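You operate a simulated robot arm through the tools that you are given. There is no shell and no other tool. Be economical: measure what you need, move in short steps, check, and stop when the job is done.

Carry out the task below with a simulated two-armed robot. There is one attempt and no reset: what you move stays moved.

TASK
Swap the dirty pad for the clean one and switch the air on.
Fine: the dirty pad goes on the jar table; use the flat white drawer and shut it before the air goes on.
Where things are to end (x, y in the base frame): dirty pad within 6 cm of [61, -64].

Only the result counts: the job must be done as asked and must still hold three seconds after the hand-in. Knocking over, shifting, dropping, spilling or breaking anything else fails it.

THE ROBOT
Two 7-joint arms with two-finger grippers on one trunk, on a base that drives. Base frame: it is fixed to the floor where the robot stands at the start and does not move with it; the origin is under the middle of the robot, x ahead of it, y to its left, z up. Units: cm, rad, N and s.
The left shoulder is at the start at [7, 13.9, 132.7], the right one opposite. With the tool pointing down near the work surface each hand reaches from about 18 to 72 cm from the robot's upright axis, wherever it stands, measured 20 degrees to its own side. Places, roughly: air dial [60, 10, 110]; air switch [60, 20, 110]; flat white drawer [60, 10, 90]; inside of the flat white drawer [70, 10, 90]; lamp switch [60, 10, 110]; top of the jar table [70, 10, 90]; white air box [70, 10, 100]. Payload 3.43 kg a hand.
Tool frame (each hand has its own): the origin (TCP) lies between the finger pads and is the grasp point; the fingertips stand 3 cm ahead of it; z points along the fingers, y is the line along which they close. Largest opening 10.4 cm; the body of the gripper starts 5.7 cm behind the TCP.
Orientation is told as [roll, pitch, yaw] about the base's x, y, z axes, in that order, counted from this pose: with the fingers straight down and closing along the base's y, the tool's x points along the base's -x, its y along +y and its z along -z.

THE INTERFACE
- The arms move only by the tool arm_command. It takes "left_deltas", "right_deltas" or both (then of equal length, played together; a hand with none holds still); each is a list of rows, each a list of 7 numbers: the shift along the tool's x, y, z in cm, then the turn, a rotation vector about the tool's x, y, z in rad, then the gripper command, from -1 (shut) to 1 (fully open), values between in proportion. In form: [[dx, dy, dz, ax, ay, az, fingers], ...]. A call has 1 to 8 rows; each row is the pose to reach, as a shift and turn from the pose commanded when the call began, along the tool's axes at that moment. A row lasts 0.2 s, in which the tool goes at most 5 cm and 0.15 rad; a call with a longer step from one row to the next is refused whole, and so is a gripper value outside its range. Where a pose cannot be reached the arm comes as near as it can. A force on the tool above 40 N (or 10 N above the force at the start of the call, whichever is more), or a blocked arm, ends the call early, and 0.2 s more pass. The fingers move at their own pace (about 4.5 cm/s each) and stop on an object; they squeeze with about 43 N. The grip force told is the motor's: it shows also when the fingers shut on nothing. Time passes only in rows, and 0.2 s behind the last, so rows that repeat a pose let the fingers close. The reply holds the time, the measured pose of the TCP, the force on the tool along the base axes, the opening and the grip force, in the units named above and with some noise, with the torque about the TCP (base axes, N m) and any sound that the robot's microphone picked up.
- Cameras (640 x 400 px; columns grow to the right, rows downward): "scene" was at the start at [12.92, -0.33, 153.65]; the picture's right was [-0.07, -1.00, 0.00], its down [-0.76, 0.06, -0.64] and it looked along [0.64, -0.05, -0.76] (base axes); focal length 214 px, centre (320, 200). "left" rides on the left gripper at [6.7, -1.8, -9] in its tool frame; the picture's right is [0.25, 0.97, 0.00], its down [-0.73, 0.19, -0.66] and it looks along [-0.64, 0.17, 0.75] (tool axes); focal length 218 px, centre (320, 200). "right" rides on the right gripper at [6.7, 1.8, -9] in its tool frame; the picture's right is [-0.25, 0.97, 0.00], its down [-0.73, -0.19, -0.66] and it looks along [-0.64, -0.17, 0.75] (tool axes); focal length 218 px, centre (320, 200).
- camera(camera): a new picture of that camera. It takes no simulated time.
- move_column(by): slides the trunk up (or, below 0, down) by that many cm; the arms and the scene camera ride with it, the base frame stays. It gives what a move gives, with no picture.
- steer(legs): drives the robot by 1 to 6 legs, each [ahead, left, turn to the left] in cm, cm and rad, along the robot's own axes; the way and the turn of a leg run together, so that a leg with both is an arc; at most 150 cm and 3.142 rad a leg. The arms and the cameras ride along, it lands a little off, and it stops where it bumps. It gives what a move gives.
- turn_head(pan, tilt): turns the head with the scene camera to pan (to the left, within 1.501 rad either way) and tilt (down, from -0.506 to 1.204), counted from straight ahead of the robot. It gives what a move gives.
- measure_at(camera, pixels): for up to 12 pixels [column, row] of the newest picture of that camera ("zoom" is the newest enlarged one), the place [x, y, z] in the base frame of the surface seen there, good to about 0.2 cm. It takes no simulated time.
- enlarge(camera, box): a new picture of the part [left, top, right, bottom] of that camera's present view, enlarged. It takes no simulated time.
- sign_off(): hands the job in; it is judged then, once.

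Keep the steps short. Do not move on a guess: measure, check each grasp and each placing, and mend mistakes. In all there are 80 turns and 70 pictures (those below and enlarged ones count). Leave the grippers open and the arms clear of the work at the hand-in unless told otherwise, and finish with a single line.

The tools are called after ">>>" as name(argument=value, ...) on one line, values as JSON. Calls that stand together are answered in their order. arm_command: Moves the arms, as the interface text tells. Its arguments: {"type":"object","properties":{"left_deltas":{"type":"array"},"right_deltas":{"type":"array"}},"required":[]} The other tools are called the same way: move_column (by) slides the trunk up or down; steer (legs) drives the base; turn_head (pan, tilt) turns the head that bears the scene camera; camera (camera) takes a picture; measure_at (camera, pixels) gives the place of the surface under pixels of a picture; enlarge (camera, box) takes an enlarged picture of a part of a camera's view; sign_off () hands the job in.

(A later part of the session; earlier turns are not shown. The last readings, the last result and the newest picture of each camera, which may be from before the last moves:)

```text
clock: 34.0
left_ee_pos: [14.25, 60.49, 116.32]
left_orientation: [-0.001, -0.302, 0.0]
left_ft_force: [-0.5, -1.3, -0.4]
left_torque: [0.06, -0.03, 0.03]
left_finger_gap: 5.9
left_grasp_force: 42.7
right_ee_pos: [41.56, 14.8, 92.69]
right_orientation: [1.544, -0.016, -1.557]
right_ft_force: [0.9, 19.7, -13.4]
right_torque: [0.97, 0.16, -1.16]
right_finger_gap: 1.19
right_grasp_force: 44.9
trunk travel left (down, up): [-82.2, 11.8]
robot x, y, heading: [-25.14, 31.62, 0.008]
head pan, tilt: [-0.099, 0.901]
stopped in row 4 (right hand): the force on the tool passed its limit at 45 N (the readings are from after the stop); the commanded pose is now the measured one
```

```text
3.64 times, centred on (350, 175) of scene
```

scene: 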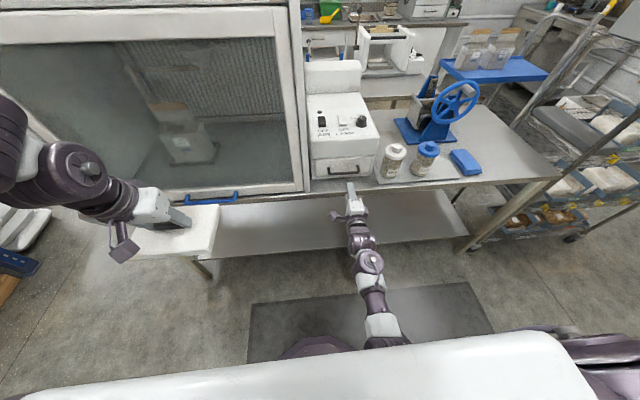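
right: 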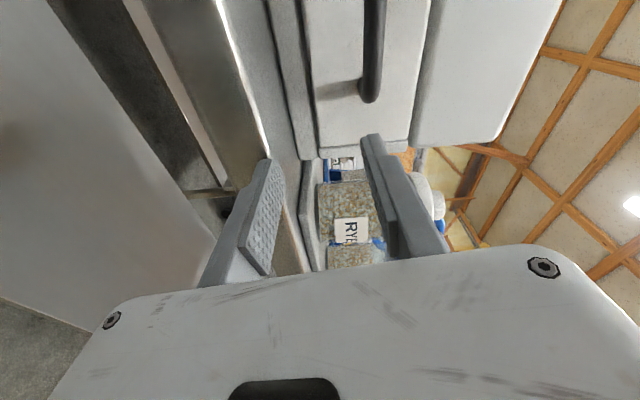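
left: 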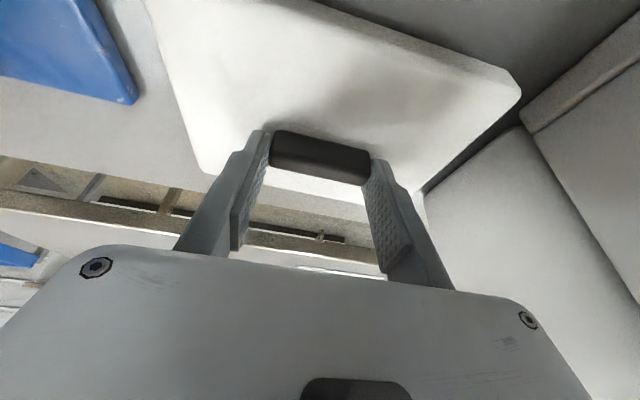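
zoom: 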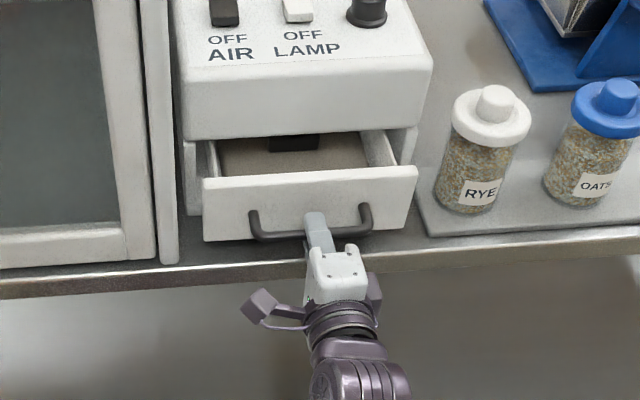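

Drawer opened ~6 cm; the brownish dirty pad with the same grip is inside. Some side force built up; continue in smaller steps from the reset pose.

>>> arm_command(right_deltas=[[0, 0, -0.7, 0, 0, 0, -1], [0, 0, -1.4, 0, 0, 0, -1], [0, 0, -2.2, 0, 0, 0, -1], [0, 0, -3, 0, 0, 0, -1], [0, 0, -4, 0, 0, 0, -1], [0, 0, -5, 0, 0, 0, -1]])

```text
clock: 34.6
left_ee_pos: [14.18, 60.67, 116.23]
left_orientation: [-0.004, -0.303, 0.004]
left_ft_force: [-0.2, -0.4, -1.3]
left_torque: [0.03, 0.01, 0.01]
left_finger_gap: 5.9
left_grasp_force: 43.0
right_ee_pos: [40.59, 14.9, 92.67]
right_orientation: [1.541, -0.023, -1.548]
right_ft_force: [1.4, 19.2, -14.1]
right_torque: [0.96, 0.16, -1.19]
right_finger_gap: 1.22
right_grasp_force: 44.8
trunk travel left (down, up): [-82.2, 11.8]
robot x, y, heading: [-25.09, 31.83, 0.005]
head pan, tilt: [-0.099, 0.901]
stopped in row 2 (right hand): the force on the tool passed its limit at 42 N (the readings are from after the stop); the commanded pose is now the measured one
```

Preload remains in the grip (19 N sideways). I release, let it relax, straighten, and re-grip.

>>> arm_command(right_deltas=[[0, 0, 0, 0, 0, 0, 0], [0, 0, 0, 0, 0, 0, 0], [0, 0.1, 0.2, 0, -0.02, -0.023, 0], [0, 0.1, 0.2, 0, -0.02, -0.023, 0], [0, 0.1, 0.2, 0, -0.02, -0.023, -1], [0, 0.1, 0.2, 0, -0.02, -0.023, -1], [0, 0.1, 0.2, 0, -0.02, -0.023, -1], [0, 0.1, 0.2, 0, -0.02, -0.023, -1]])

```text
clock: 36.4
left_ee_pos: [14.46, 60.67, 116.12]
left_orientation: [-0.001, -0.302, 0.001]
left_ft_force: [-0.2, -0.4, -0.3]
left_torque: [-0.01, 0.0, -0.02]
left_finger_gap: 5.91
left_grasp_force: 42.9
right_ee_pos: [40.81, 13.97, 92.59]
right_orientation: [1.543, -0.057, -1.581]
right_ft_force: [-0.6, 2.4, -9.2]
right_torque: [0.91, 0.06, -0.11]
right_finger_gap: 1.29
right_grasp_force: 44.7
trunk travel left (down, up): [-82.2, 11.8]
robot x, y, heading: [-24.64, 31.91, 0.008]
head pan, tilt: [-0.099, 0.901]
```

Side load gone. Pull on gently.

>>> arm_command(right_deltas=[[0, -0.2, -0.6, 0, 0, 0.03, -1], [0, -0.2, -1.4, 0, 0, 0.057, -1], [0, -0.2, -2.4, 0, 0, 0.057, -1], [0, -0.2, -3.4, 0, 0, 0.057, -1], [0, -0.2, -4.4, 0, 0, 0.057, -1], [0, -0.2, -5.4, 0, 0, 0.057, -1], [0, -0.2, -6.4, 0, 0, 0.057, -1], [0, -0.2, -7.4, 0, 0, 0.057, -1]])

```text
clock: 37.0
left_ee_pos: [14.2, 60.9, 116.17]
left_orientation: [-0.004, -0.3, 0.004]
left_ft_force: [-0.6, -0.6, -1.2]
left_torque: [0.02, -0.04, 0.02]
left_finger_gap: 5.89
left_grasp_force: 43.1
right_ee_pos: [39.82, 13.84, 92.72]
right_orientation: [1.54, -0.017, -1.565]
right_ft_force: [0.9, 17.0, -17.8]
right_torque: [0.77, 0.1, -1.29]
right_finger_gap: 1.17
right_grasp_force: 45.1
trunk travel left (down, up): [-82.2, 11.8]
robot x, y, heading: [-24.71, 31.33, 0.012]
head pan, tilt: [-0.099, 0.901]
stopped in row 3 (right hand): the force on the tool passed its limit at 42 N (the readings are from after the stop); the commanded pose is now the measured one
```

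The arm's own retreat pushes sideways; I pull instead by driving the base 7 cm back.

>>> steer(legs=[[-7, 0, 0]])

>>> enlarge(camera="scene", box=[270, 100, 430, 210])

```text
clock: 38.2
left_ee_pos: [7.23, 60.94, 116.17]
left_orientation: [-0.003, -0.303, 0.006]
left_ft_force: [-0.2, 0.8, -1.0]
left_torque: [-0.01, 0.0, 0.0]
left_finger_gap: 5.9
left_grasp_force: 43.0
right_ee_pos: [32.86, 14.02, 92.67]
right_orientation: [1.54, -0.016, -1.562]
right_ft_force: [-0.8, 6.5, -4.3]
right_torque: [0.83, 0.1, -1.35]
right_finger_gap: 1.15
right_grasp_force: 44.9
trunk travel left (down, up): [-82.2, 11.8]
robot x, y, heading: [-31.71, 31.41, 0.01]
head pan, tilt: [-0.099, 0.901]
stopped in leg 1: the force on the tool passed its limit at 41 N (the readings are from after the stop); the commanded pose is now the measured one
```

```text
3.64 times, centred on (350, 155) of scene
```

zoom: 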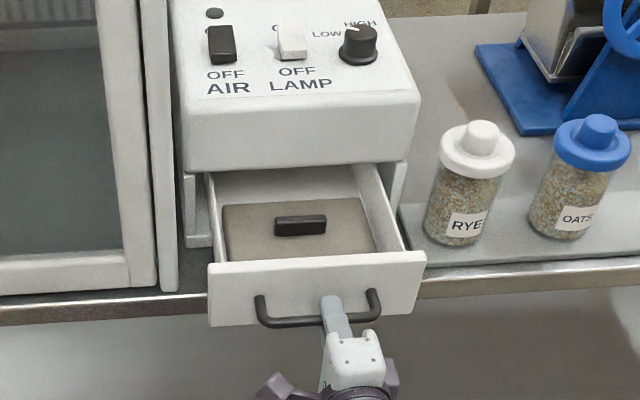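

The drawer is open ~14.5 cm and the whole dirty pad seems visible. Measure the pad, grip and drawer walls.

>>> measure_at(camera="zoom", pixels=[[275, 228], [300, 222], [326, 222], [300, 232], [225, 215], [365, 205], [230, 255], [372, 245], [300, 180], [360, 180], [212, 190], [300, 265]])

>>> measure_at(camera="zoom", pixels=[[300, 245], [300, 200], [300, 205], [255, 205], [300, 160], [215, 255], [405, 240], [420, 260], [210, 270], [210, 215], [390, 200], [300, 170]])

```text
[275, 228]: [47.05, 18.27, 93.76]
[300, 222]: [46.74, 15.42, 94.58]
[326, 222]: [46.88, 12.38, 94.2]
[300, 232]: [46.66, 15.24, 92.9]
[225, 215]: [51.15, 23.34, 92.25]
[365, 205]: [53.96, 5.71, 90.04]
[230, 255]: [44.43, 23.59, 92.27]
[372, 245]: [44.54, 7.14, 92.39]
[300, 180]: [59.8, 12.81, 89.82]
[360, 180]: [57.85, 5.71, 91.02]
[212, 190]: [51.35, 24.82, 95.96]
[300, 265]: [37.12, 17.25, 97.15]
```

```text
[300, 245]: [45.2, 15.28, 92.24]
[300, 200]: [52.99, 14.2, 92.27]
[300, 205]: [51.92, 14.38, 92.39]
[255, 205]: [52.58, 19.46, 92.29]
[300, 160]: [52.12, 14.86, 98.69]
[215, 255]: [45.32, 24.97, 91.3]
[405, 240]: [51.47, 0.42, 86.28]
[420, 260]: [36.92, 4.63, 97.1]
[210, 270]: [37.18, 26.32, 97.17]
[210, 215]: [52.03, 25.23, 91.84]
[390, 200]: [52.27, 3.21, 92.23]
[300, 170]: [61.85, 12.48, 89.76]
```

Dirty pad: grip centre ≈ [47.3, 15.3], top 94.6; pad top 92.3; drawer front wall top 97.1. I release the handle and back the robot off 10 cm.

>>> arm_command(right_deltas=[[0, 0, 0, 0, 0, 0, 0], [0, 0, 0, 0, 0, 0, 0], [0, 0, 0, 0, 0, 0, 0]])

>>> steer(legs=[[-10, 0, 0]])

>>> arm_command(right_deltas=[[0, 4.5, -1, 0, 0, 0, 0], [0, 9, -2, 0.07, 0.07, -0.095, 0], [0, 13, -3, 0.14, 0.14, -0.19, 0], [0, 17, -4, 0.21, 0.21, -0.285, 0], [0, 21, -5, 0.28, 0.28, -0.38, 0], [0, 24, -5, 0.35, 0.35, -0.475, 0], [0, 24, -5, 0.42, 0.42, -0.57, 0], [0, 24, -5, 0.4925, 0.4925, -0.668, 0]])

```text
clock: 39.0
left_ee_pos: [7.39, 60.73, 116.11]
left_orientation: [-0.003, -0.301, 0.005]
left_ft_force: [-0.2, -0.3, -0.6]
left_torque: [-0.01, 0.0, 0.03]
left_finger_gap: 5.9
left_grasp_force: 43.2
right_ee_pos: [32.93, 13.67, 92.76]
right_orientation: [1.542, -0.017, -1.563]
right_ft_force: [0.0, -0.6, 0.7]
right_torque: [0.03, -0.03, 0.03]
right_finger_gap: 5.18
right_grasp_force: 0.0
trunk travel left (down, up): [-82.2, 11.8]
robot x, y, heading: [-31.86, 31.48, 0.01]
head pan, tilt: [-0.099, 0.901]
```

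```text
clock: 40.1
left_ee_pos: [-2.65, 60.78, 116.11]
left_orientation: [-0.002, -0.298, 0.006]
left_ft_force: [0.2, -0.2, -1.4]
left_torque: [-0.01, 0.01, 0.04]
left_finger_gap: 5.92
left_grasp_force: 42.8
right_ee_pos: [23.03, 13.71, 92.72]
right_orientation: [1.54, -0.019, -1.565]
right_ft_force: [-0.6, 0.1, 0.0]
right_torque: [0.0, -0.02, 0.04]
right_finger_gap: 5.2
right_grasp_force: 0.2
trunk travel left (down, up): [-82.2, 11.8]
robot x, y, heading: [-41.73, 31.45, 0.011]
head pan, tilt: [-0.099, 0.901]
```

```text
clock: 41.9
left_ee_pos: [-2.78, 60.77, 116.02]
left_orientation: [-0.004, -0.3, 0.005]
left_ft_force: [0.2, -0.5, -0.8]
left_torque: [-0.03, 0.0, 0.0]
left_finger_gap: 5.93
left_grasp_force: 43.2
right_ee_pos: [18.72, 14.0, 116.69]
right_orientation: [0.833, -0.467, -0.845]
right_ft_force: [-0.8, -0.8, -0.4]
right_torque: [-0.01, 0.02, -0.02]
right_finger_gap: 5.19
right_grasp_force: 0.1
trunk travel left (down, up): [-82.2, 11.8]
robot x, y, heading: [-41.84, 31.41, 0.01]
head pan, tilt: [-0.099, 0.901]
```

Half turned. Second half of the turn, opening the gripper.

>>> arm_command(right_deltas=[[0, 0, 0, 0.07, 0.07, -0.095, 1], [0, 0, 0, 0.14, 0.14, -0.19, 1], [0, 0, 0, 0.21, 0.21, -0.285, 1], [0, 0, 0, 0.28, 0.28, -0.38, 1], [0, 0, 0, 0.35, 0.35, -0.475, 1], [0, 0, 0, 0.42, 0.42, -0.57, 1], [0, 0, 0, 0.4925, 0.4925, -0.668, 1], [0, 0, 0, 0.4925, 0.4925, -0.668, 1]])

```text
clock: 43.7
left_ee_pos: [-2.75, 60.59, 116.1]
left_orientation: [-0.001, -0.301, 0.005]
left_ft_force: [-0.2, -0.3, -0.5]
left_torque: [0.03, 0.0, 0.0]
left_finger_gap: 5.88
left_grasp_force: 42.7
right_ee_pos: [18.62, 14.1, 116.9]
right_orientation: [-0.018, -0.27, 0.013]
right_ft_force: [1.1, 0.3, 0.2]
right_torque: [-0.02, -0.02, 0.03]
right_finger_gap: 10.42
right_grasp_force: 0.0
trunk travel left (down, up): [-82.2, 11.8]
robot x, y, heading: [-41.65, 31.79, 0.011]
head pan, tilt: [-0.099, 0.901]
```

Orientation ≈ [0,−0.27,0]. Drive ahead 27 cm; right hand (z 117) then hovers above the open drawer.

>>> steer(legs=[[27, 0, -0.01]])

>>> camera(camera="scene")

>>> camera(camera="right")

```text
clock: 45.6
left_ee_pos: [24.65, 60.56, 116.23]
left_orientation: [-0.002, -0.303, -0.005]
left_ft_force: [0.3, 0.5, -0.8]
left_torque: [-0.01, 0.01, -0.01]
left_finger_gap: 5.92
left_grasp_force: 43.0
right_ee_pos: [45.67, 13.72, 116.94]
right_orientation: [-0.017, -0.271, 0.002]
right_ft_force: [-0.7, -0.7, 0.2]
right_torque: [-0.02, -0.03, 0.02]
right_finger_gap: 10.41
right_grasp_force: 0.0
trunk travel left (down, up): [-82.2, 11.8]
robot x, y, heading: [-13.99, 31.45, 0.001]
head pan, tilt: [-0.099, 0.901]
```

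```text
38 pictures are left
```

scene: 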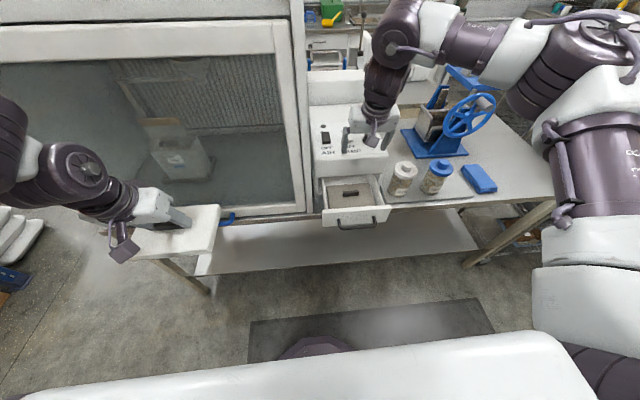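

```text
37 pictures are left
```

right: 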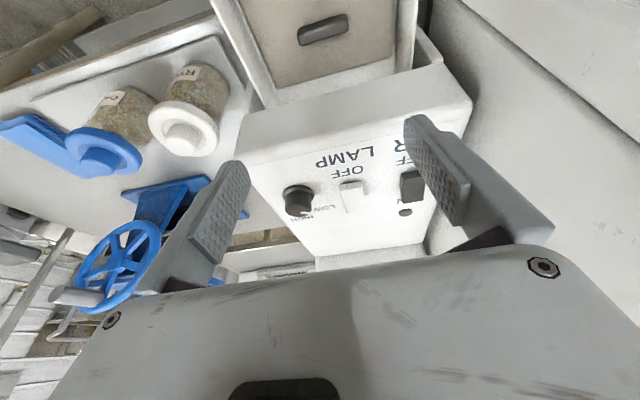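

Re-measure the grip and drawer from here.

>>> measure_at(camera="right", pixels=[[298, 40], [325, 30], [348, 18], [325, 22], [325, 36], [280, 85], [395, 60], [300, 120], [265, 90], [395, 140]])

>>> measure_at(camera="scene", pixels=[[352, 192], [345, 193], [358, 191], [350, 190], [330, 213], [385, 207], [355, 222]])

```text
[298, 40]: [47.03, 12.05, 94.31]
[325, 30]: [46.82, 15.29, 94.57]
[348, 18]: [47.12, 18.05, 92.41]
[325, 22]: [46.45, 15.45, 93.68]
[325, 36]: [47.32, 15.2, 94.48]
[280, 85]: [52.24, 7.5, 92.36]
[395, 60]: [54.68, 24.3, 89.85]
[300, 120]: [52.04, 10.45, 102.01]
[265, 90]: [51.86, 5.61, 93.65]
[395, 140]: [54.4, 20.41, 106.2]
```

```text
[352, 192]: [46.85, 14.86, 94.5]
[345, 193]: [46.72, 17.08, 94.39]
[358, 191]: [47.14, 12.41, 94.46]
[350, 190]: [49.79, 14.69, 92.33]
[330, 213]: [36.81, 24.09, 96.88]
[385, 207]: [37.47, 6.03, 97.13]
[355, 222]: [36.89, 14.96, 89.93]
```

Grip centre [47.1, 15.1], top 94.6. Descend to 5 cm above, then down and close.

>>> arm_command(right_deltas=[[0.3, 0.7, 4.6, 0, 0, 0, 1], [1.3, 1.4, 9.2, -0.01, 0, 0, 1], [2.4, 1.4, 12.5, -0.017, 0, 0, 1], [3.5, 1.4, 15.6, -0.017, 0, 0, 1], [3.5, 1.4, 15.6, -0.017, 0, 0, 1]])

>>> camera(camera="right")

```text
clock: 46.9
left_ee_pos: [24.8, 60.61, 116.14]
left_orientation: [-0.002, -0.299, -0.003]
left_ft_force: [0.0, -0.7, -1.2]
left_torque: [0.02, -0.01, -0.02]
left_finger_gap: 5.89
left_grasp_force: 44.1
right_ee_pos: [46.55, 14.89, 100.98]
right_orientation: [0.0, -0.271, 0.003]
right_ft_force: [0.2, -0.1, -0.3]
right_torque: [0.01, 0.0, 0.02]
right_finger_gap: 10.39
right_grasp_force: 0.1
trunk travel left (down, up): [-82.2, 11.8]
robot x, y, heading: [-14.64, 31.48, 0.003]
head pan, tilt: [-0.099, 0.901]
```

```text
36 pictures are left
```

right: 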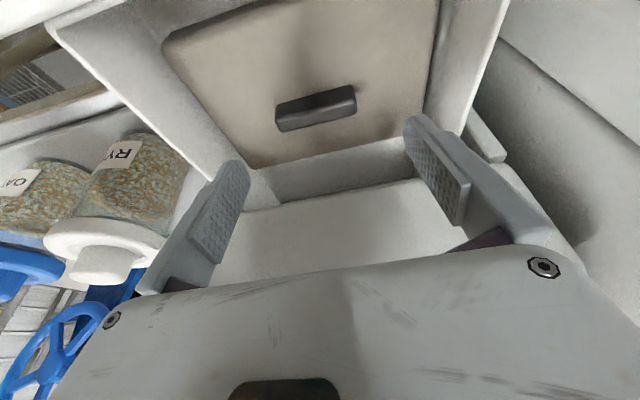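

Centred. Lower 5.1 cm and close.

>>> arm_command(right_deltas=[[0.6, 0.15, 2.2, 0, 0, 0, 1], [1.1, 0.15, 4, 0, 0, 0, 1], [1.36, 0.15, 4.92, 0, 0, 0, 1], [1.36, 0.15, 4.92, 0, 0, 0, -1], [1.36, 0.15, 4.92, 0, 0, 0, -1], [1.36, 0.15, 4.92, 0, 0, 0, -1], [1.36, 0.15, 4.92, 0, 0, 0, -1]])

>>> camera(camera="right")

```text
clock: 48.5
left_ee_pos: [24.89, 60.57, 116.17]
left_orientation: [-0.001, -0.3, -0.004]
left_ft_force: [1.2, -0.6, -0.6]
left_torque: [-0.01, 0.01, 0.0]
left_finger_gap: 5.89
left_grasp_force: 42.8
right_ee_pos: [46.62, 15.07, 95.74]
right_orientation: [-0.001, -0.271, 0.003]
right_ft_force: [0.7, 0.0, -1.3]
right_torque: [-0.03, 0.01, -0.01]
right_finger_gap: 5.91
right_grasp_force: 39.5
trunk travel left (down, up): [-82.2, 11.8]
robot x, y, heading: [-14.38, 31.44, 0.001]
head pan, tilt: [-0.099, 0.901]
```

```text
35 pictures are left
```

right: 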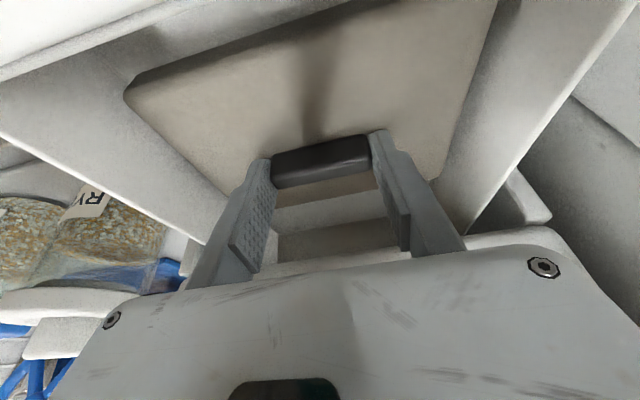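

Gripped (5.91 cm). Lift with a 2 cm draw toward me to clear the box's overhang.

>>> arm_command(right_deltas=[[0.21, 0, -1.1, 0, 0, 0, -1], [0.86, 0, -2.52, 0, 0, 0, -1], [0.73, 0, -4.87, 0, 0, 0, -1], [-0.47, 0, -9.2, 0, 0, 0, -1], [-1.67, 0, -13.55, 0, 0, 0, -1], [-2.88, 0, -17.9, 0, 0, 0, -1], [-3.94, 0, -21.7, 0, 0, 0, -1]])

>>> camera(camera="scene")

```text
clock: 50.0
left_ee_pos: [24.76, 60.72, 116.2]
left_orientation: [-0.004, -0.302, -0.003]
left_ft_force: [-0.7, 0.7, -0.9]
left_torque: [0.0, 0.0, -0.02]
left_finger_gap: 5.89
left_grasp_force: 42.9
right_ee_pos: [44.59, 15.19, 117.81]
right_orientation: [-0.001, -0.271, 0.005]
right_ft_force: [-0.8, 0.3, -0.8]
right_torque: [-0.02, 0.04, 0.02]
right_finger_gap: 5.9
right_grasp_force: 43.4
trunk travel left (down, up): [-82.2, 11.8]
robot x, y, heading: [-14.46, 31.74, -0.001]
head pan, tilt: [-0.099, 0.901]
```

```text
34 pictures are left
```

scene: 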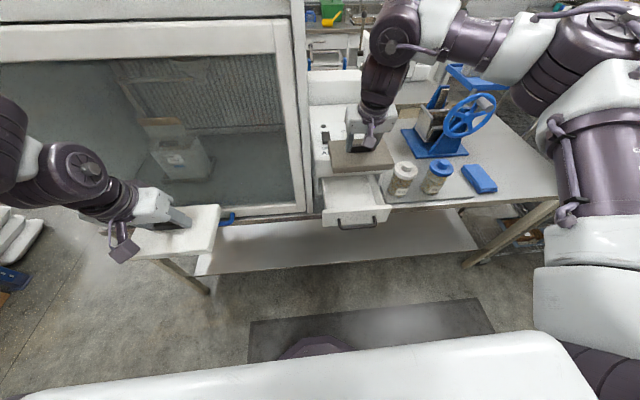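

Dirty pad is out, drawer stayed. Drive 32 cm right so the left hand faces the drawer.

>>> steer(legs=[[0, -32, 0]])

>>> camera(camera="scene")

```text
clock: 52.2
left_ee_pos: [24.88, 28.69, 116.09]
left_orientation: [-0.004, -0.3, -0.003]
left_ft_force: [-0.3, -0.3, -1.2]
left_torque: [-0.02, -0.03, 0.02]
left_finger_gap: 5.9
left_grasp_force: 42.9
right_ee_pos: [44.7, -16.75, 117.7]
right_orientation: [0.0, -0.273, 0.003]
right_ft_force: [0.4, -0.4, -1.3]
right_torque: [-0.02, -0.03, 0.0]
right_finger_gap: 5.89
right_grasp_force: 43.5
trunk travel left (down, up): [-82.2, 11.8]
robot x, y, heading: [-14.65, -0.55, 0.003]
head pan, tilt: [-0.099, 0.901]
```

```text
33 pictures are left
```

scene: 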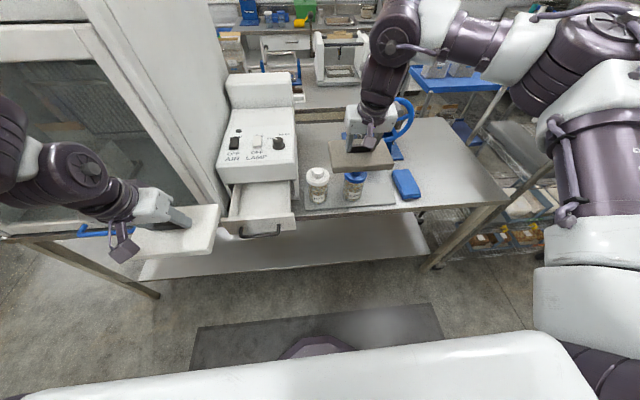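

>>> enlarge(camera="scene", box=[210, 165, 320, 245])

>>> measure_at(camera="zoom", pixels=[[130, 290], [490, 290], [300, 300], [300, 150], [300, 240], [140, 200], [480, 200], [490, 160], [110, 270], [300, 285], [320, 120], [470, 230]])

>>> measure_at(camera="scene", pixels=[[150, 250], [190, 253], [212, 235], [217, 208], [200, 206], [140, 235], [185, 235], [205, 225]])

```text
5.00 times, centred on (265, 205) of scene
```

zoom: 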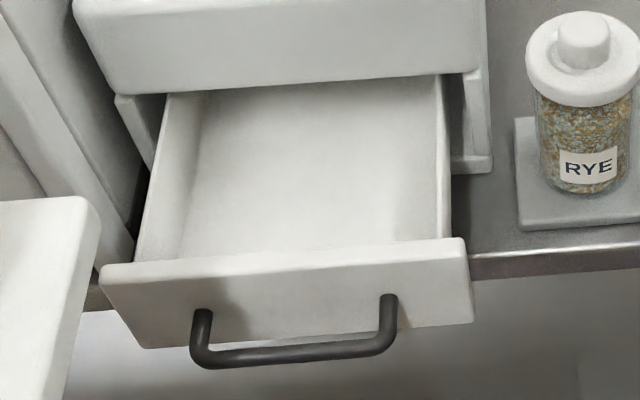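

```text
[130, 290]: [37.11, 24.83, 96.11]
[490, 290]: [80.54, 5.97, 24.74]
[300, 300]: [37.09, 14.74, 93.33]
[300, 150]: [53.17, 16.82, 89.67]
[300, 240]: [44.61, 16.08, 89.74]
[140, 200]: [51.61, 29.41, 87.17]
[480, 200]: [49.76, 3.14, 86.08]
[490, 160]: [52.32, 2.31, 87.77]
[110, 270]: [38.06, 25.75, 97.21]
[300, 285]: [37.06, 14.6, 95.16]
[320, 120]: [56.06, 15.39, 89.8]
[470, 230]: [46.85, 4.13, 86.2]
```

```text
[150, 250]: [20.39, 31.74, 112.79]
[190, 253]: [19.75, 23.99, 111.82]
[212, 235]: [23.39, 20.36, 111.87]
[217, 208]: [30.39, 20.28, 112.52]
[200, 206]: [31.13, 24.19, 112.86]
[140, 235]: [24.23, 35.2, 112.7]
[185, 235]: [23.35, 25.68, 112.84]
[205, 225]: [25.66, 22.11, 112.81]
```

Drawer floor z≈89.75, front wall inside ≈38, box overhang 52.2. Clean pad bottom is 6.0 below the TCP. Move the left hand to [45, 15.1, 112].

>>> arm_command(left_deltas=[[-3, -2.27, 1.63, 0, 0, 0, -1], [-6, -4.53, 3.26, 0, 0, 0, -1], [-9, -6.8, 4.9, 0, 0, 0, -1], [-12, -9.07, 6.5, 0, 0, 0, -1], [-15, -11.3, 8.1, 0, 0, 0, -1], [-18, -13.6, 9.77, 0, 0, 0, -1], [-18, -13.6, 9.77, 0, 0, 0, -1]])

>>> camera(camera="scene")

```text
clock: 53.8
left_ee_pos: [44.91, 14.8, 112.14]
left_orientation: [-0.004, -0.3, -0.004]
left_ft_force: [0.0, -0.4, -1.5]
left_torque: [-0.04, 0.04, 0.01]
left_finger_gap: 5.91
left_grasp_force: 43.3
right_ee_pos: [44.81, -16.93, 117.65]
right_orientation: [0.001, -0.269, 0.002]
right_ft_force: [-0.3, -0.5, -1.9]
right_torque: [-0.01, 0.02, 0.0]
right_finger_gap: 5.9
right_grasp_force: 42.8
trunk travel left (down, up): [-82.2, 11.8]
robot x, y, heading: [-14.63, -0.56, 0.004]
head pan, tilt: [-0.099, 0.901]
```

```text
31 pictures are left
```

scene: 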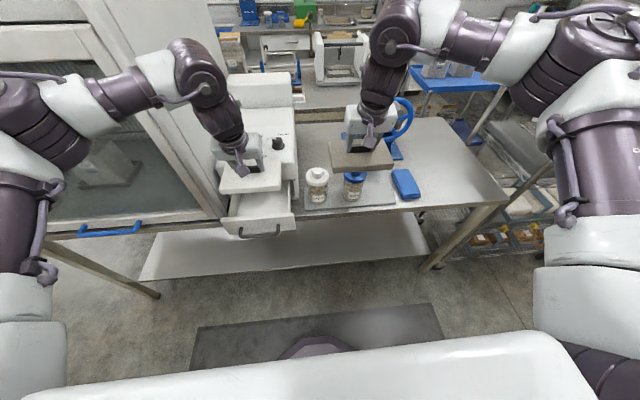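

Pad is above the drawer, clear of the box front by ~1 cm. Lower it.

>>> arm_command(left_deltas=[[1.33, 0.3, 4.3, 0, 0, 0, -1], [2.66, 0.3, 8.6, 0, 0, 0, -1], [3.55, 0.3, 11.46, 0, 0, 0, -1], [4.14, 0.3, 13.4, 0, 0, 0, -1], [4.5, 0.3, 14.5, 0, 0, 0, -1], [4.5, 0.3, 14.5, 0, 0, 0, -1]])

>>> enlarge(camera="scene", box=[210, 125, 320, 245])

>>> camera(camera="left")

```text
clock: 55.2
left_ee_pos: [44.79, 14.96, 96.96]
left_orientation: [0.002, -0.301, -0.002]
left_ft_force: [-0.2, 0.2, -1.4]
left_torque: [0.0, 0.0, 0.02]
left_finger_gap: 5.92
left_grasp_force: 42.0
right_ee_pos: [44.69, -17.06, 117.63]
right_orientation: [-0.001, -0.269, 0.004]
right_ft_force: [-0.5, 0.4, -0.5]
right_torque: [0.01, 0.0, -0.01]
right_finger_gap: 5.88
right_grasp_force: 42.6
trunk travel left (down, up): [-82.2, 11.8]
robot x, y, heading: [-14.56, -0.67, 0.004]
head pan, tilt: [-0.099, 0.901]
```

```text
3.33 times, centred on (265, 185) of scene
```

zoom: 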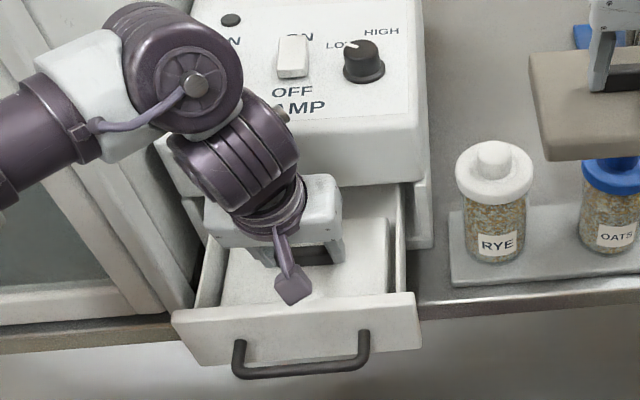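

```text
29 pictures are left
```

left: 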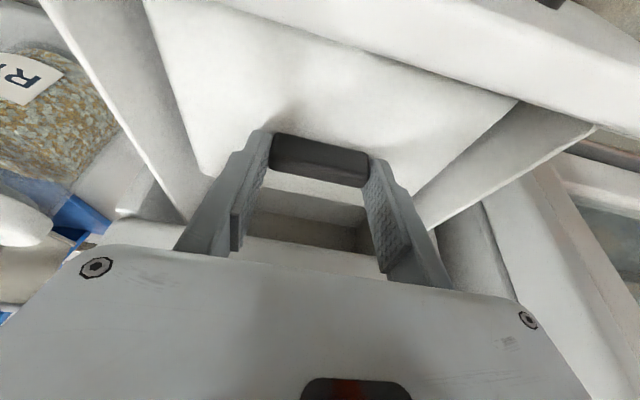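

Pad is inside, ~1 cm above the floor. Shift 1.5 forward, set down, open.

>>> arm_command(left_deltas=[[-0.7, 0.1, 0.5, 0, 0, 0, -1], [-1.4, 0.1, 0.5, 0, 0, 0, -1], [-1.13, 0.1, 1.35, 0, 0, 0, -1], [-1.1, 0.1, 1.45, 0, 0, 0, -1], [-1.1, 0.1, 1.45, 0, 0, 0, 1], [-1.1, 0.1, 1.45, 0, 0, 0, 1], [-1.1, 0.1, 1.45, 0, 0, 0, 1]])

>>> camera(camera="left")

```text
clock: 56.8
left_ee_pos: [46.43, 14.94, 96.31]
left_orientation: [-0.003, -0.306, -0.004]
left_ft_force: [-0.1, -3.0, 13.7]
left_torque: [0.26, -0.01, -0.06]
left_finger_gap: 10.08
left_grasp_force: 0.1
right_ee_pos: [44.57, -17.17, 117.75]
right_orientation: [0.002, -0.273, 0.004]
right_ft_force: [0.6, -0.8, -1.0]
right_torque: [0.0, 0.03, -0.03]
right_finger_gap: 5.9
right_grasp_force: 43.4
trunk travel left (down, up): [-82.2, 11.8]
robot x, y, heading: [-14.25, -0.47, -0.001]
head pan, tilt: [-0.099, 0.901]
```

```text
28 pictures are left
```

left: 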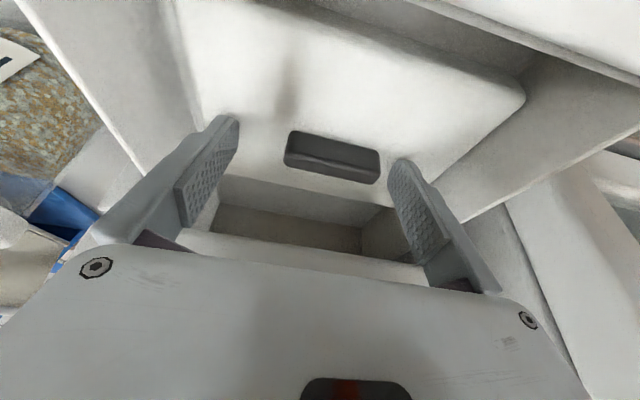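

Released; fingertips press lightly on the pad. Lift straight up.

>>> arm_command(left_deltas=[[-0.3, 0, -1, 0, 0, 0, 1], [-0.9, 0, -3, 0, 0, 0, 1], [-2.1, 0, -7, 0, 0, 0, 1], [-3.3, 0, -11, 0, 0, 0, 1], [-4.5, 0, -15, 0, 0, 0, 1], [-4, 0, -19, 0, 0, 0, 1]])

>>> enlarge(camera="scene", box=[210, 125, 320, 245])

```text
clock: 58.2
left_ee_pos: [44.3, 15.13, 115.29]
left_orientation: [-0.001, -0.299, -0.003]
left_ft_force: [-1.3, 0.6, 0.3]
left_torque: [-0.02, -0.03, 0.02]
left_finger_gap: 10.4
left_grasp_force: 0.0
right_ee_pos: [44.53, -17.06, 117.7]
right_orientation: [-0.001, -0.271, 0.002]
right_ft_force: [-1.0, 0.0, -1.6]
right_torque: [0.01, -0.02, -0.02]
right_finger_gap: 5.91
right_grasp_force: 43.4
trunk travel left (down, up): [-82.2, 11.8]
robot x, y, heading: [-14.34, -0.17, 0.003]
head pan, tilt: [-0.099, 0.901]
```

```text
3.33 times, centred on (265, 185) of scene
```

zoom: 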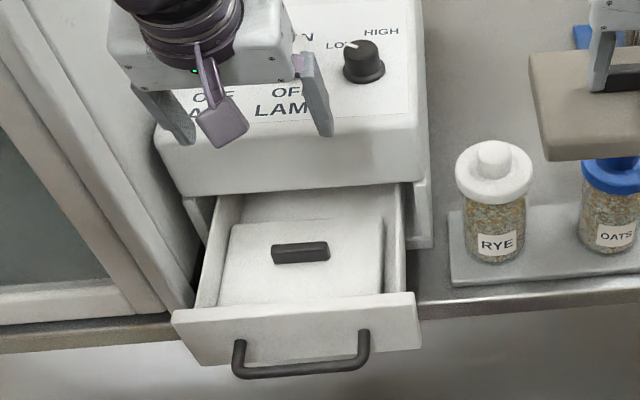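

Clean pad lies properly in the drawer. Now bring the left hand, fingers closed and tilted, in front of the drawer face to push it shut above the handle.

>>> arm_command(left_deltas=[[4.3, 0, -1.33, 0, -0.07, 0, -1], [8.6, 0, -2.66, 0, -0.14, 0, -1], [12.86, 0, -2.42, 0, -0.21, 0, -1], [15.43, 0, 1.5, 0, -0.28, 0, -1], [16.77, 0, 5.8, 0, -0.34, 0, -1], [18.1, 0, 10.1, 0, -0.4, 0, -1], [18.1, 0, 10.1, 0, -0.4, 0, -1]])

>>> camera(camera="scene")

```text
clock: 59.8
left_ee_pos: [33.3, 17.97, 97.78]
left_orientation: [-0.005, -0.702, -0.002]
left_ft_force: [-1.2, 0.4, -0.3]
left_torque: [0.03, 0.02, 0.0]
left_finger_gap: 0.0
left_grasp_force: 35.4
left hand out of reach, approached as far as the arm can: row 2, 3, 4, 5, 6, 7
right_ee_pos: [44.6, -16.96, 117.74]
right_orientation: [-0.001, -0.271, 0.003]
right_ft_force: [0.4, 0.1, -0.5]
right_torque: [0.0, -0.01, -0.03]
right_finger_gap: 5.91
right_grasp_force: 42.7
trunk travel left (down, up): [-82.2, 11.8]
robot x, y, heading: [-14.18, -0.45, -0.001]
head pan, tilt: [-0.099, 0.901]
```

```text
26 pictures are left
```

scene: 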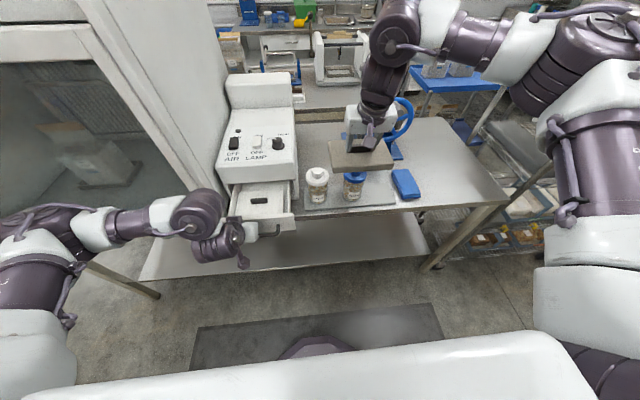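

Fingertips are just before the drawer face at z≈95. Push it in.

>>> arm_command(left_deltas=[[0.22, -1.2, 0.73, 0, 0, 0, -1], [-1.08, -2.5, 1.82, 0, 0, 0, -1], [-2.99, -2.5, 3.44, 0, 0, 0, -1], [-4.9, -2.5, 5.05, 0, 0, 0, -1], [-6.82, -2.5, 6.66, 0, 0, 0, -1], [-8.73, -2.5, 8.27, 0, 0, 0, -1], [-10.26, -2.5, 9.55, 0, 0, 0, -1], [-11.4, -2.5, 10.5, 0, 0, 0, -1]])

>>> enlarge(camera="scene", box=[200, 125, 320, 245])

```text
clock: 61.6
left_ee_pos: [48.94, 15.36, 97.01]
left_orientation: [-0.001, -0.7, -0.004]
left_ft_force: [-0.5, 0.4, -0.7]
left_torque: [0.01, 0.02, 0.02]
left_finger_gap: 0.0
left_grasp_force: 34.2
right_ee_pos: [44.82, -16.98, 117.63]
right_orientation: [0.0, -0.272, 0.003]
right_ft_force: [-0.2, -1.2, -0.3]
right_torque: [0.02, 0.0, 0.05]
right_finger_gap: 5.9
right_grasp_force: 42.7
trunk travel left (down, up): [-82.2, 11.8]
robot x, y, heading: [-14.41, -0.0, 0.001]
head pan, tilt: [-0.099, 0.901]
```

```text
3.33 times, centred on (260, 185) of scene
```

zoom: 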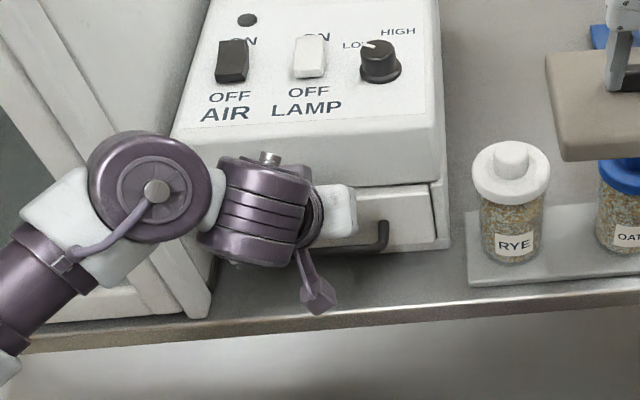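

Almost shut. Push another 1.2 cm until contact force shows, and measure the face.

>>> arm_command(left_deltas=[[-0.3, 0, 0.25, 0, 0, 0, -1], [-0.55, 0, 0.45, 0, 0, 0, -1], [-0.75, 0, 0.65, 0, 0, 0, -1], [-0.9, 0, 0.77, 0, 0, 0, -1]])

>>> measure_at(camera="zoom", pixels=[[410, 215], [420, 230], [440, 235], [380, 230]])

```text
clock: 62.6
left_ee_pos: [49.34, 15.41, 97.1]
left_orientation: [0.0, -0.701, -0.006]
left_ft_force: [-29.5, 0.3, -2.2]
left_torque: [-0.29, 0.29, 0.05]
left_finger_gap: 0.61
left_grasp_force: 35.2
right_ee_pos: [44.29, -16.92, 117.86]
right_orientation: [-0.001, -0.276, 0.003]
right_ft_force: [0.7, 0.1, -0.3]
right_torque: [-0.01, 0.03, 0.01]
right_finger_gap: 5.91
right_grasp_force: 43.2
trunk travel left (down, up): [-82.2, 11.8]
robot x, y, heading: [-14.42, -0.76, 0.002]
head pan, tilt: [-0.099, 0.901]
```

```text
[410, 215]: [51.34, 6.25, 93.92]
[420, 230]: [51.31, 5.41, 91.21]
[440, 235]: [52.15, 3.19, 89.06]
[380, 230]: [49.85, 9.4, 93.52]
```

Firm stop at 29 N. Retreat the left hand and verify the face.

>>> arm_command(left_deltas=[[2, 0, -1.7, 0, 0, 0, -1], [4.5, 0, -5, 0, 0, 0, -1], [6, 0, -9, 0, 0, 0, -1], [5, 0, -13.5, 0, 0, 0, -1], [4, 0, -18, 0, 0, 0, -1]])

>>> enlarge(camera="scene", box=[200, 125, 320, 245])

>>> measure_at(camera="zoom", pixels=[[410, 215], [420, 230], [300, 220], [250, 220], [440, 235], [300, 245], [232, 45], [232, 60], [232, 75], [248, 20], [308, 60], [215, 35]])

```text
clock: 63.8
left_ee_pos: [43.27, 15.39, 97.96]
left_orientation: [-0.003, -0.701, -0.003]
left_ft_force: [0.2, 0.2, -0.4]
left_torque: [-0.02, -0.03, 0.0]
left_finger_gap: 0.02
left_grasp_force: 34.3
left hand out of reach, approached as far as the arm can: row 3, 4, 5
right_ee_pos: [44.54, -16.98, 117.8]
right_orientation: [0.0, -0.272, 0.002]
right_ft_force: [-0.1, 0.3, -0.6]
right_torque: [-0.03, 0.0, 0.01]
right_finger_gap: 5.9
right_grasp_force: 43.0
trunk travel left (down, up): [-82.2, 11.8]
robot x, y, heading: [-14.45, -0.28, 0.004]
head pan, tilt: [-0.099, 0.901]
```

```text
3.33 times, centred on (260, 185) of scene
```

zoom: 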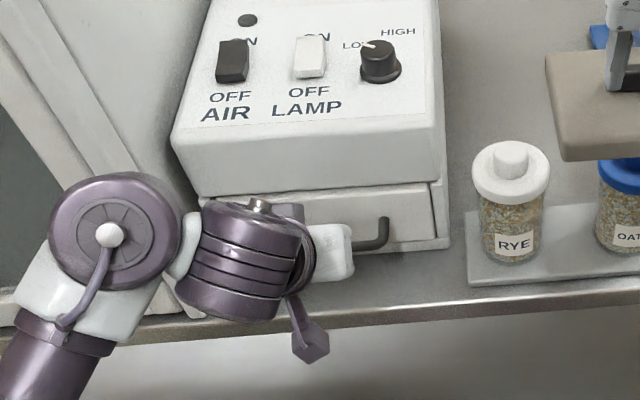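

```text
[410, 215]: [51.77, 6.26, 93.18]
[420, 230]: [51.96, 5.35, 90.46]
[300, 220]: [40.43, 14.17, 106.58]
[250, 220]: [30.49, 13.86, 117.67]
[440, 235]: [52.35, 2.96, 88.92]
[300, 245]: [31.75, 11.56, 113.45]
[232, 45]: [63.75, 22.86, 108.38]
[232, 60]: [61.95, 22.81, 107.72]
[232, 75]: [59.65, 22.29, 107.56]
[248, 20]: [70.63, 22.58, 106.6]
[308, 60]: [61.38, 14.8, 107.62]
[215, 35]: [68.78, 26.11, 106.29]
```

The drawer is shut (face at 51.8, as at the start). Raise the left hand clear and straighten it.

>>> arm_command(left_deltas=[[-2.8, 1, -3.3, 0, 0.08, 0, -1], [-5.7, 2, -6.7, 0, 0.16, 0, -1], [-8.5, 3, -10.1, 0, 0.24, 0, -1], [-11.4, 4, -13.5, 0, 0.32, 0, -1], [-12.7, 5, -15, 0, 0.4, 0, -1], [-12.7, 5, -15, 0, 0.4, 0, -1]])

>>> arm_command(left_deltas=[[4, 2, -1.2, 0, 0, 0, 1], [8, 4, -2.4, 0, 0, 0, 1], [12, 6, -3.6, 0, 0, 0, 1], [15, 8, -4.5, 0, 0, 0, 1]])

>>> camera(camera="scene")

```text
clock: 65.2
left_ee_pos: [43.52, 20.5, 117.68]
left_orientation: [-0.002, -0.299, -0.004]
left_ft_force: [-0.2, -1.2, 0.7]
left_torque: [0.0, 0.02, -0.02]
left_finger_gap: 0.0
left_grasp_force: 34.9
left hand out of reach, approached as far as the arm can: row 1
right_ee_pos: [44.77, -17.08, 117.63]
right_orientation: [0.001, -0.273, 0.003]
right_ft_force: [0.2, -0.6, -1.1]
right_torque: [-0.01, 0.0, 0.01]
right_finger_gap: 5.9
right_grasp_force: 43.3
trunk travel left (down, up): [-82.2, 11.8]
robot x, y, heading: [-14.24, -0.38, 0.005]
head pan, tilt: [-0.099, 0.901]
```

```text
clock: 66.2
left_ee_pos: [27.72, 28.84, 117.56]
left_orientation: [-0.002, -0.303, -0.003]
left_ft_force: [0.8, -0.4, -0.1]
left_torque: [-0.01, -0.03, -0.01]
left_finger_gap: 8.81
left_grasp_force: 0.1
right_ee_pos: [44.46, -16.91, 117.73]
right_orientation: [-0.002, -0.272, 0.003]
right_ft_force: [0.1, 0.1, -0.6]
right_torque: [0.01, 0.01, -0.02]
right_finger_gap: 5.88
right_grasp_force: 42.7
trunk travel left (down, up): [-82.2, 11.8]
robot x, y, heading: [-14.34, -0.56, 0.002]
head pan, tilt: [-0.099, 0.901]
```

```text
23 pictures are left
```

scene: 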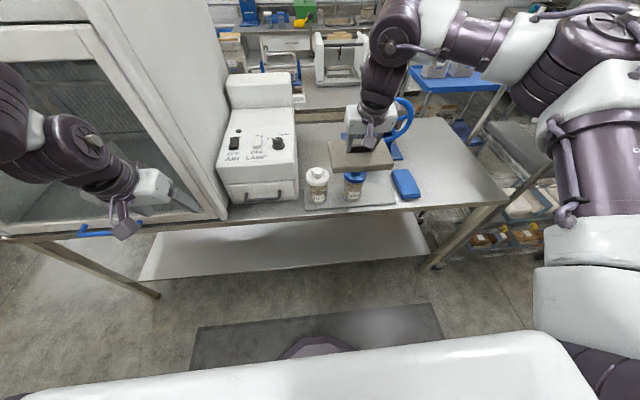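

Next the dirty pad to [61, −64]. I look right to check the rack before driving.

>>> turn_head(pan=-0.8, tilt=0.6)

>>> camera(camera="scene")

```text
clock: 67.3
left_ee_pos: [27.84, 28.63, 117.49]
left_orientation: [-0.002, -0.301, -0.004]
left_ft_force: [-0.4, -0.3, 0.3]
left_torque: [0.0, 0.0, 0.05]
left_finger_gap: 10.39
left_grasp_force: 0.0
right_ee_pos: [44.75, -16.98, 117.57]
right_orientation: [0.0, -0.271, 0.003]
right_ft_force: [0.4, 0.6, -1.6]
right_torque: [-0.01, 0.02, -0.01]
right_finger_gap: 5.89
right_grasp_force: 43.0
trunk travel left (down, up): [-82.2, 11.8]
robot x, y, heading: [-14.17, -0.53, 0.007]
head pan, tilt: [-0.799, 0.6]
```

```text
22 pictures are left
```

scene: 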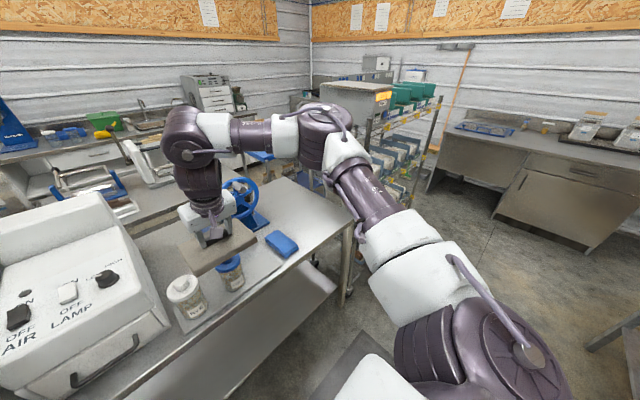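

>>> measure_at(camera="scene", pixels=[[380, 115], [370, 130], [438, 110], [405, 205], [415, 195], [330, 120], [340, 150], [210, 245], [360, 75], [410, 125], [380, 200], [346, 300]])

```text
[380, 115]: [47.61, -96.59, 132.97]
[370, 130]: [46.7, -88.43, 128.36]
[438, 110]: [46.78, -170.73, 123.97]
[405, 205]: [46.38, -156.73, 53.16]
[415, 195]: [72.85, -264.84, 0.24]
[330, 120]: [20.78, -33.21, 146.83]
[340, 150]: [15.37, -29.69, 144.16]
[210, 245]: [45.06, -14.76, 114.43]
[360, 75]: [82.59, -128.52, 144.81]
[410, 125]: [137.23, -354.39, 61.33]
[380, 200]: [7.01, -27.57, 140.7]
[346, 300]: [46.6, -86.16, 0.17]
```

The rack's post stands at about [47, −90] up to z 133; the elbow stays at x<40. Drive 45 right and 9 ahead.

>>> steer(legs=[[0, -45, 0], [9, 0, 0]])

>>> turn_head(pan=-0.3, tilt=0.8)

>>> camera(camera="scene")

```text
clock: 70.7
left_ee_pos: [36.53, -17.12, 117.65]
left_orientation: [-0.002, -0.305, -0.005]
left_ft_force: [-1.2, -0.3, -0.2]
left_torque: [0.01, -0.04, 0.03]
left_finger_gap: 10.4
left_grasp_force: 0.1
right_ee_pos: [53.19, -62.63, 118.01]
right_orientation: [0.0, -0.276, 0.004]
right_ft_force: [-0.1, 0.2, -0.6]
right_torque: [-0.01, -0.04, -0.01]
right_finger_gap: 5.89
right_grasp_force: 43.0
trunk travel left (down, up): [-82.2, 11.8]
robot x, y, heading: [-5.66, -45.7, 0.006]
head pan, tilt: [-0.799, 0.6]
```

```text
clock: 71.7
left_ee_pos: [37.12, -17.19, 117.56]
left_orientation: [-0.001, -0.3, -0.004]
left_ft_force: [-0.5, 0.4, -0.1]
left_torque: [-0.04, 0.0, 0.0]
left_finger_gap: 10.41
left_grasp_force: 0.0
right_ee_pos: [53.83, -62.79, 117.66]
right_orientation: [0.002, -0.271, 0.004]
right_ft_force: [0.6, -0.1, -1.0]
right_torque: [0.01, -0.01, -0.05]
right_finger_gap: 5.88
right_grasp_force: 42.9
trunk travel left (down, up): [-82.2, 11.8]
robot x, y, heading: [-5.23, -46.24, 0.007]
head pan, tilt: [-0.3, 0.799]
```

```text
21 pictures are left
```

scene: 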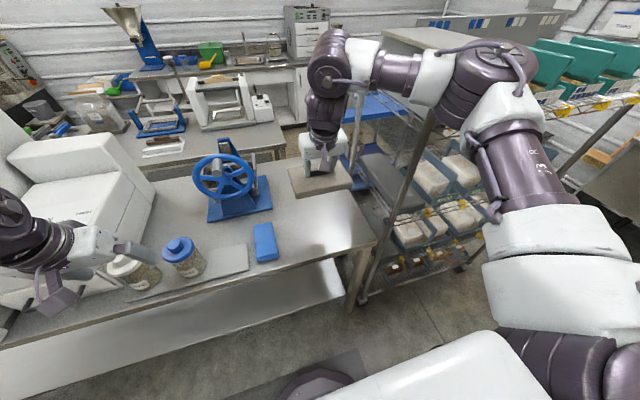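

Target TCP ≈ [60.4, −63.8]; pad bottom 6 cm below TCP, table 86.2. Lower to ~1.5 cm above the table.

>>> arm_command(right_deltas=[[-3.1, -0.5, 1.9, 0, 0, 0, -1], [-5.29, -1, 5.4, 0, 0, 0, -1], [-4.03, -1, 10.0, 0, 0, 0, -1], [-2.77, -1, 14.6, 0, 0, 0, -1], [-1.53, -1, 19, 0, 0, 0, -1], [-0.6, -1, 22.3, 0, 0, 0, -1], [0, -1, 24.6, 0, 0, 0, -1], [0, -1, 24.6, 0, 0, 0, -1]])

>>> enlarge(camera="scene", box=[230, 110, 400, 270])

```text
clock: 73.5
left_ee_pos: [37.01, -17.18, 117.67]
left_orientation: [-0.002, -0.3, -0.003]
left_ft_force: [-0.1, -0.3, 0.6]
left_torque: [0.01, 0.01, -0.02]
left_finger_gap: 10.4
left_grasp_force: 0.0
right_ee_pos: [60.32, -63.85, 93.91]
right_orientation: [0.001, -0.271, 0.004]
right_ft_force: [-0.3, 0.1, -1.8]
right_torque: [0.01, 0.0, 0.01]
right_finger_gap: 5.88
right_grasp_force: 42.3
trunk travel left (down, up): [-82.2, 11.8]
robot x, y, heading: [-5.4, -46.09, -0.0]
head pan, tilt: [-0.3, 0.799]
```

```text
2.50 times, centred on (315, 190) of scene
```

zoom: 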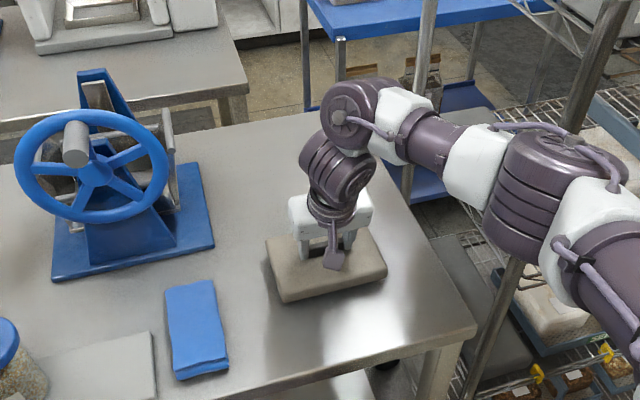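

Clear spot. Lower 1.6 cm, open, then lift.

>>> arm_command(right_deltas=[[0.2, 0, 0.8, 0, 0, 0, -1], [0.42, 0, 1.5, 0, 0, 0, -1], [0.42, 0, 1.5, 0, 0, 0, -1], [0.42, 0, 1.5, 0, 0, 0, 1], [0.42, 0, 1.5, 0, 0, 0, 1], [0.42, 0, 1.5, 0, 0, 0, 1], [0.42, 0, 1.5, 0, 0, 0, 1]])

>>> arm_command(right_deltas=[[-0.3, 0, -1, 0, 0, 0, 1], [-1, 0, -4, 0, 0, 0, 1], [-2.2, 0, -8.5, 0, 0, 0, 1], [-3.5, 0, -13, 0, 0, 0, 1], [-3.5, 0, -17.5, 0, 0, 0, 1], [-2, 0, -22, 0, 0, 0, 1], [0, 0, -26, 0, 0, 0, 1]])

>>> enlarge(camera="scene", box=[230, 110, 400, 270])

```text
clock: 75.0
left_ee_pos: [36.89, -17.05, 117.68]
left_orientation: [-0.005, -0.3, -0.005]
left_ft_force: [0.0, -0.1, -1.1]
left_torque: [-0.03, -0.02, 0.0]
left_finger_gap: 10.41
left_grasp_force: 0.0
right_ee_pos: [60.37, -63.6, 92.64]
right_orientation: [0.002, -0.276, 0.004]
right_ft_force: [2.4, 1.4, 13.4]
right_torque: [-0.01, -0.12, 0.1]
right_finger_gap: 10.18
right_grasp_force: 0.0
trunk travel left (down, up): [-82.2, 11.8]
robot x, y, heading: [-5.59, -46.16, 0.001]
head pan, tilt: [-0.3, 0.799]
```

```text
clock: 76.7
left_ee_pos: [36.75, -17.1, 117.69]
left_orientation: [-0.002, -0.301, -0.004]
left_ft_force: [-1.2, -0.4, -0.5]
left_torque: [0.01, -0.03, -0.01]
left_finger_gap: 10.4
left_grasp_force: 0.0
right_ee_pos: [53.15, -63.79, 117.58]
right_orientation: [0.0, -0.272, 0.003]
right_ft_force: [-0.1, 0.1, -0.3]
right_torque: [0.0, 0.02, -0.02]
right_finger_gap: 10.41
right_grasp_force: 0.1
trunk travel left (down, up): [-82.2, 11.8]
robot x, y, heading: [-5.53, -46.22, 0.005]
head pan, tilt: [-0.3, 0.799]
```

```text
2.50 times, centred on (315, 190) of scene
```

zoom: 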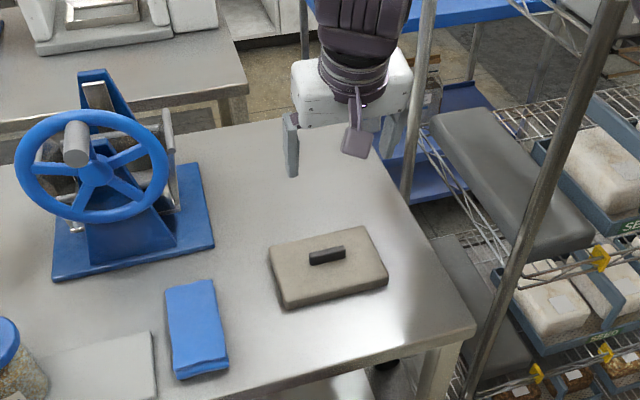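

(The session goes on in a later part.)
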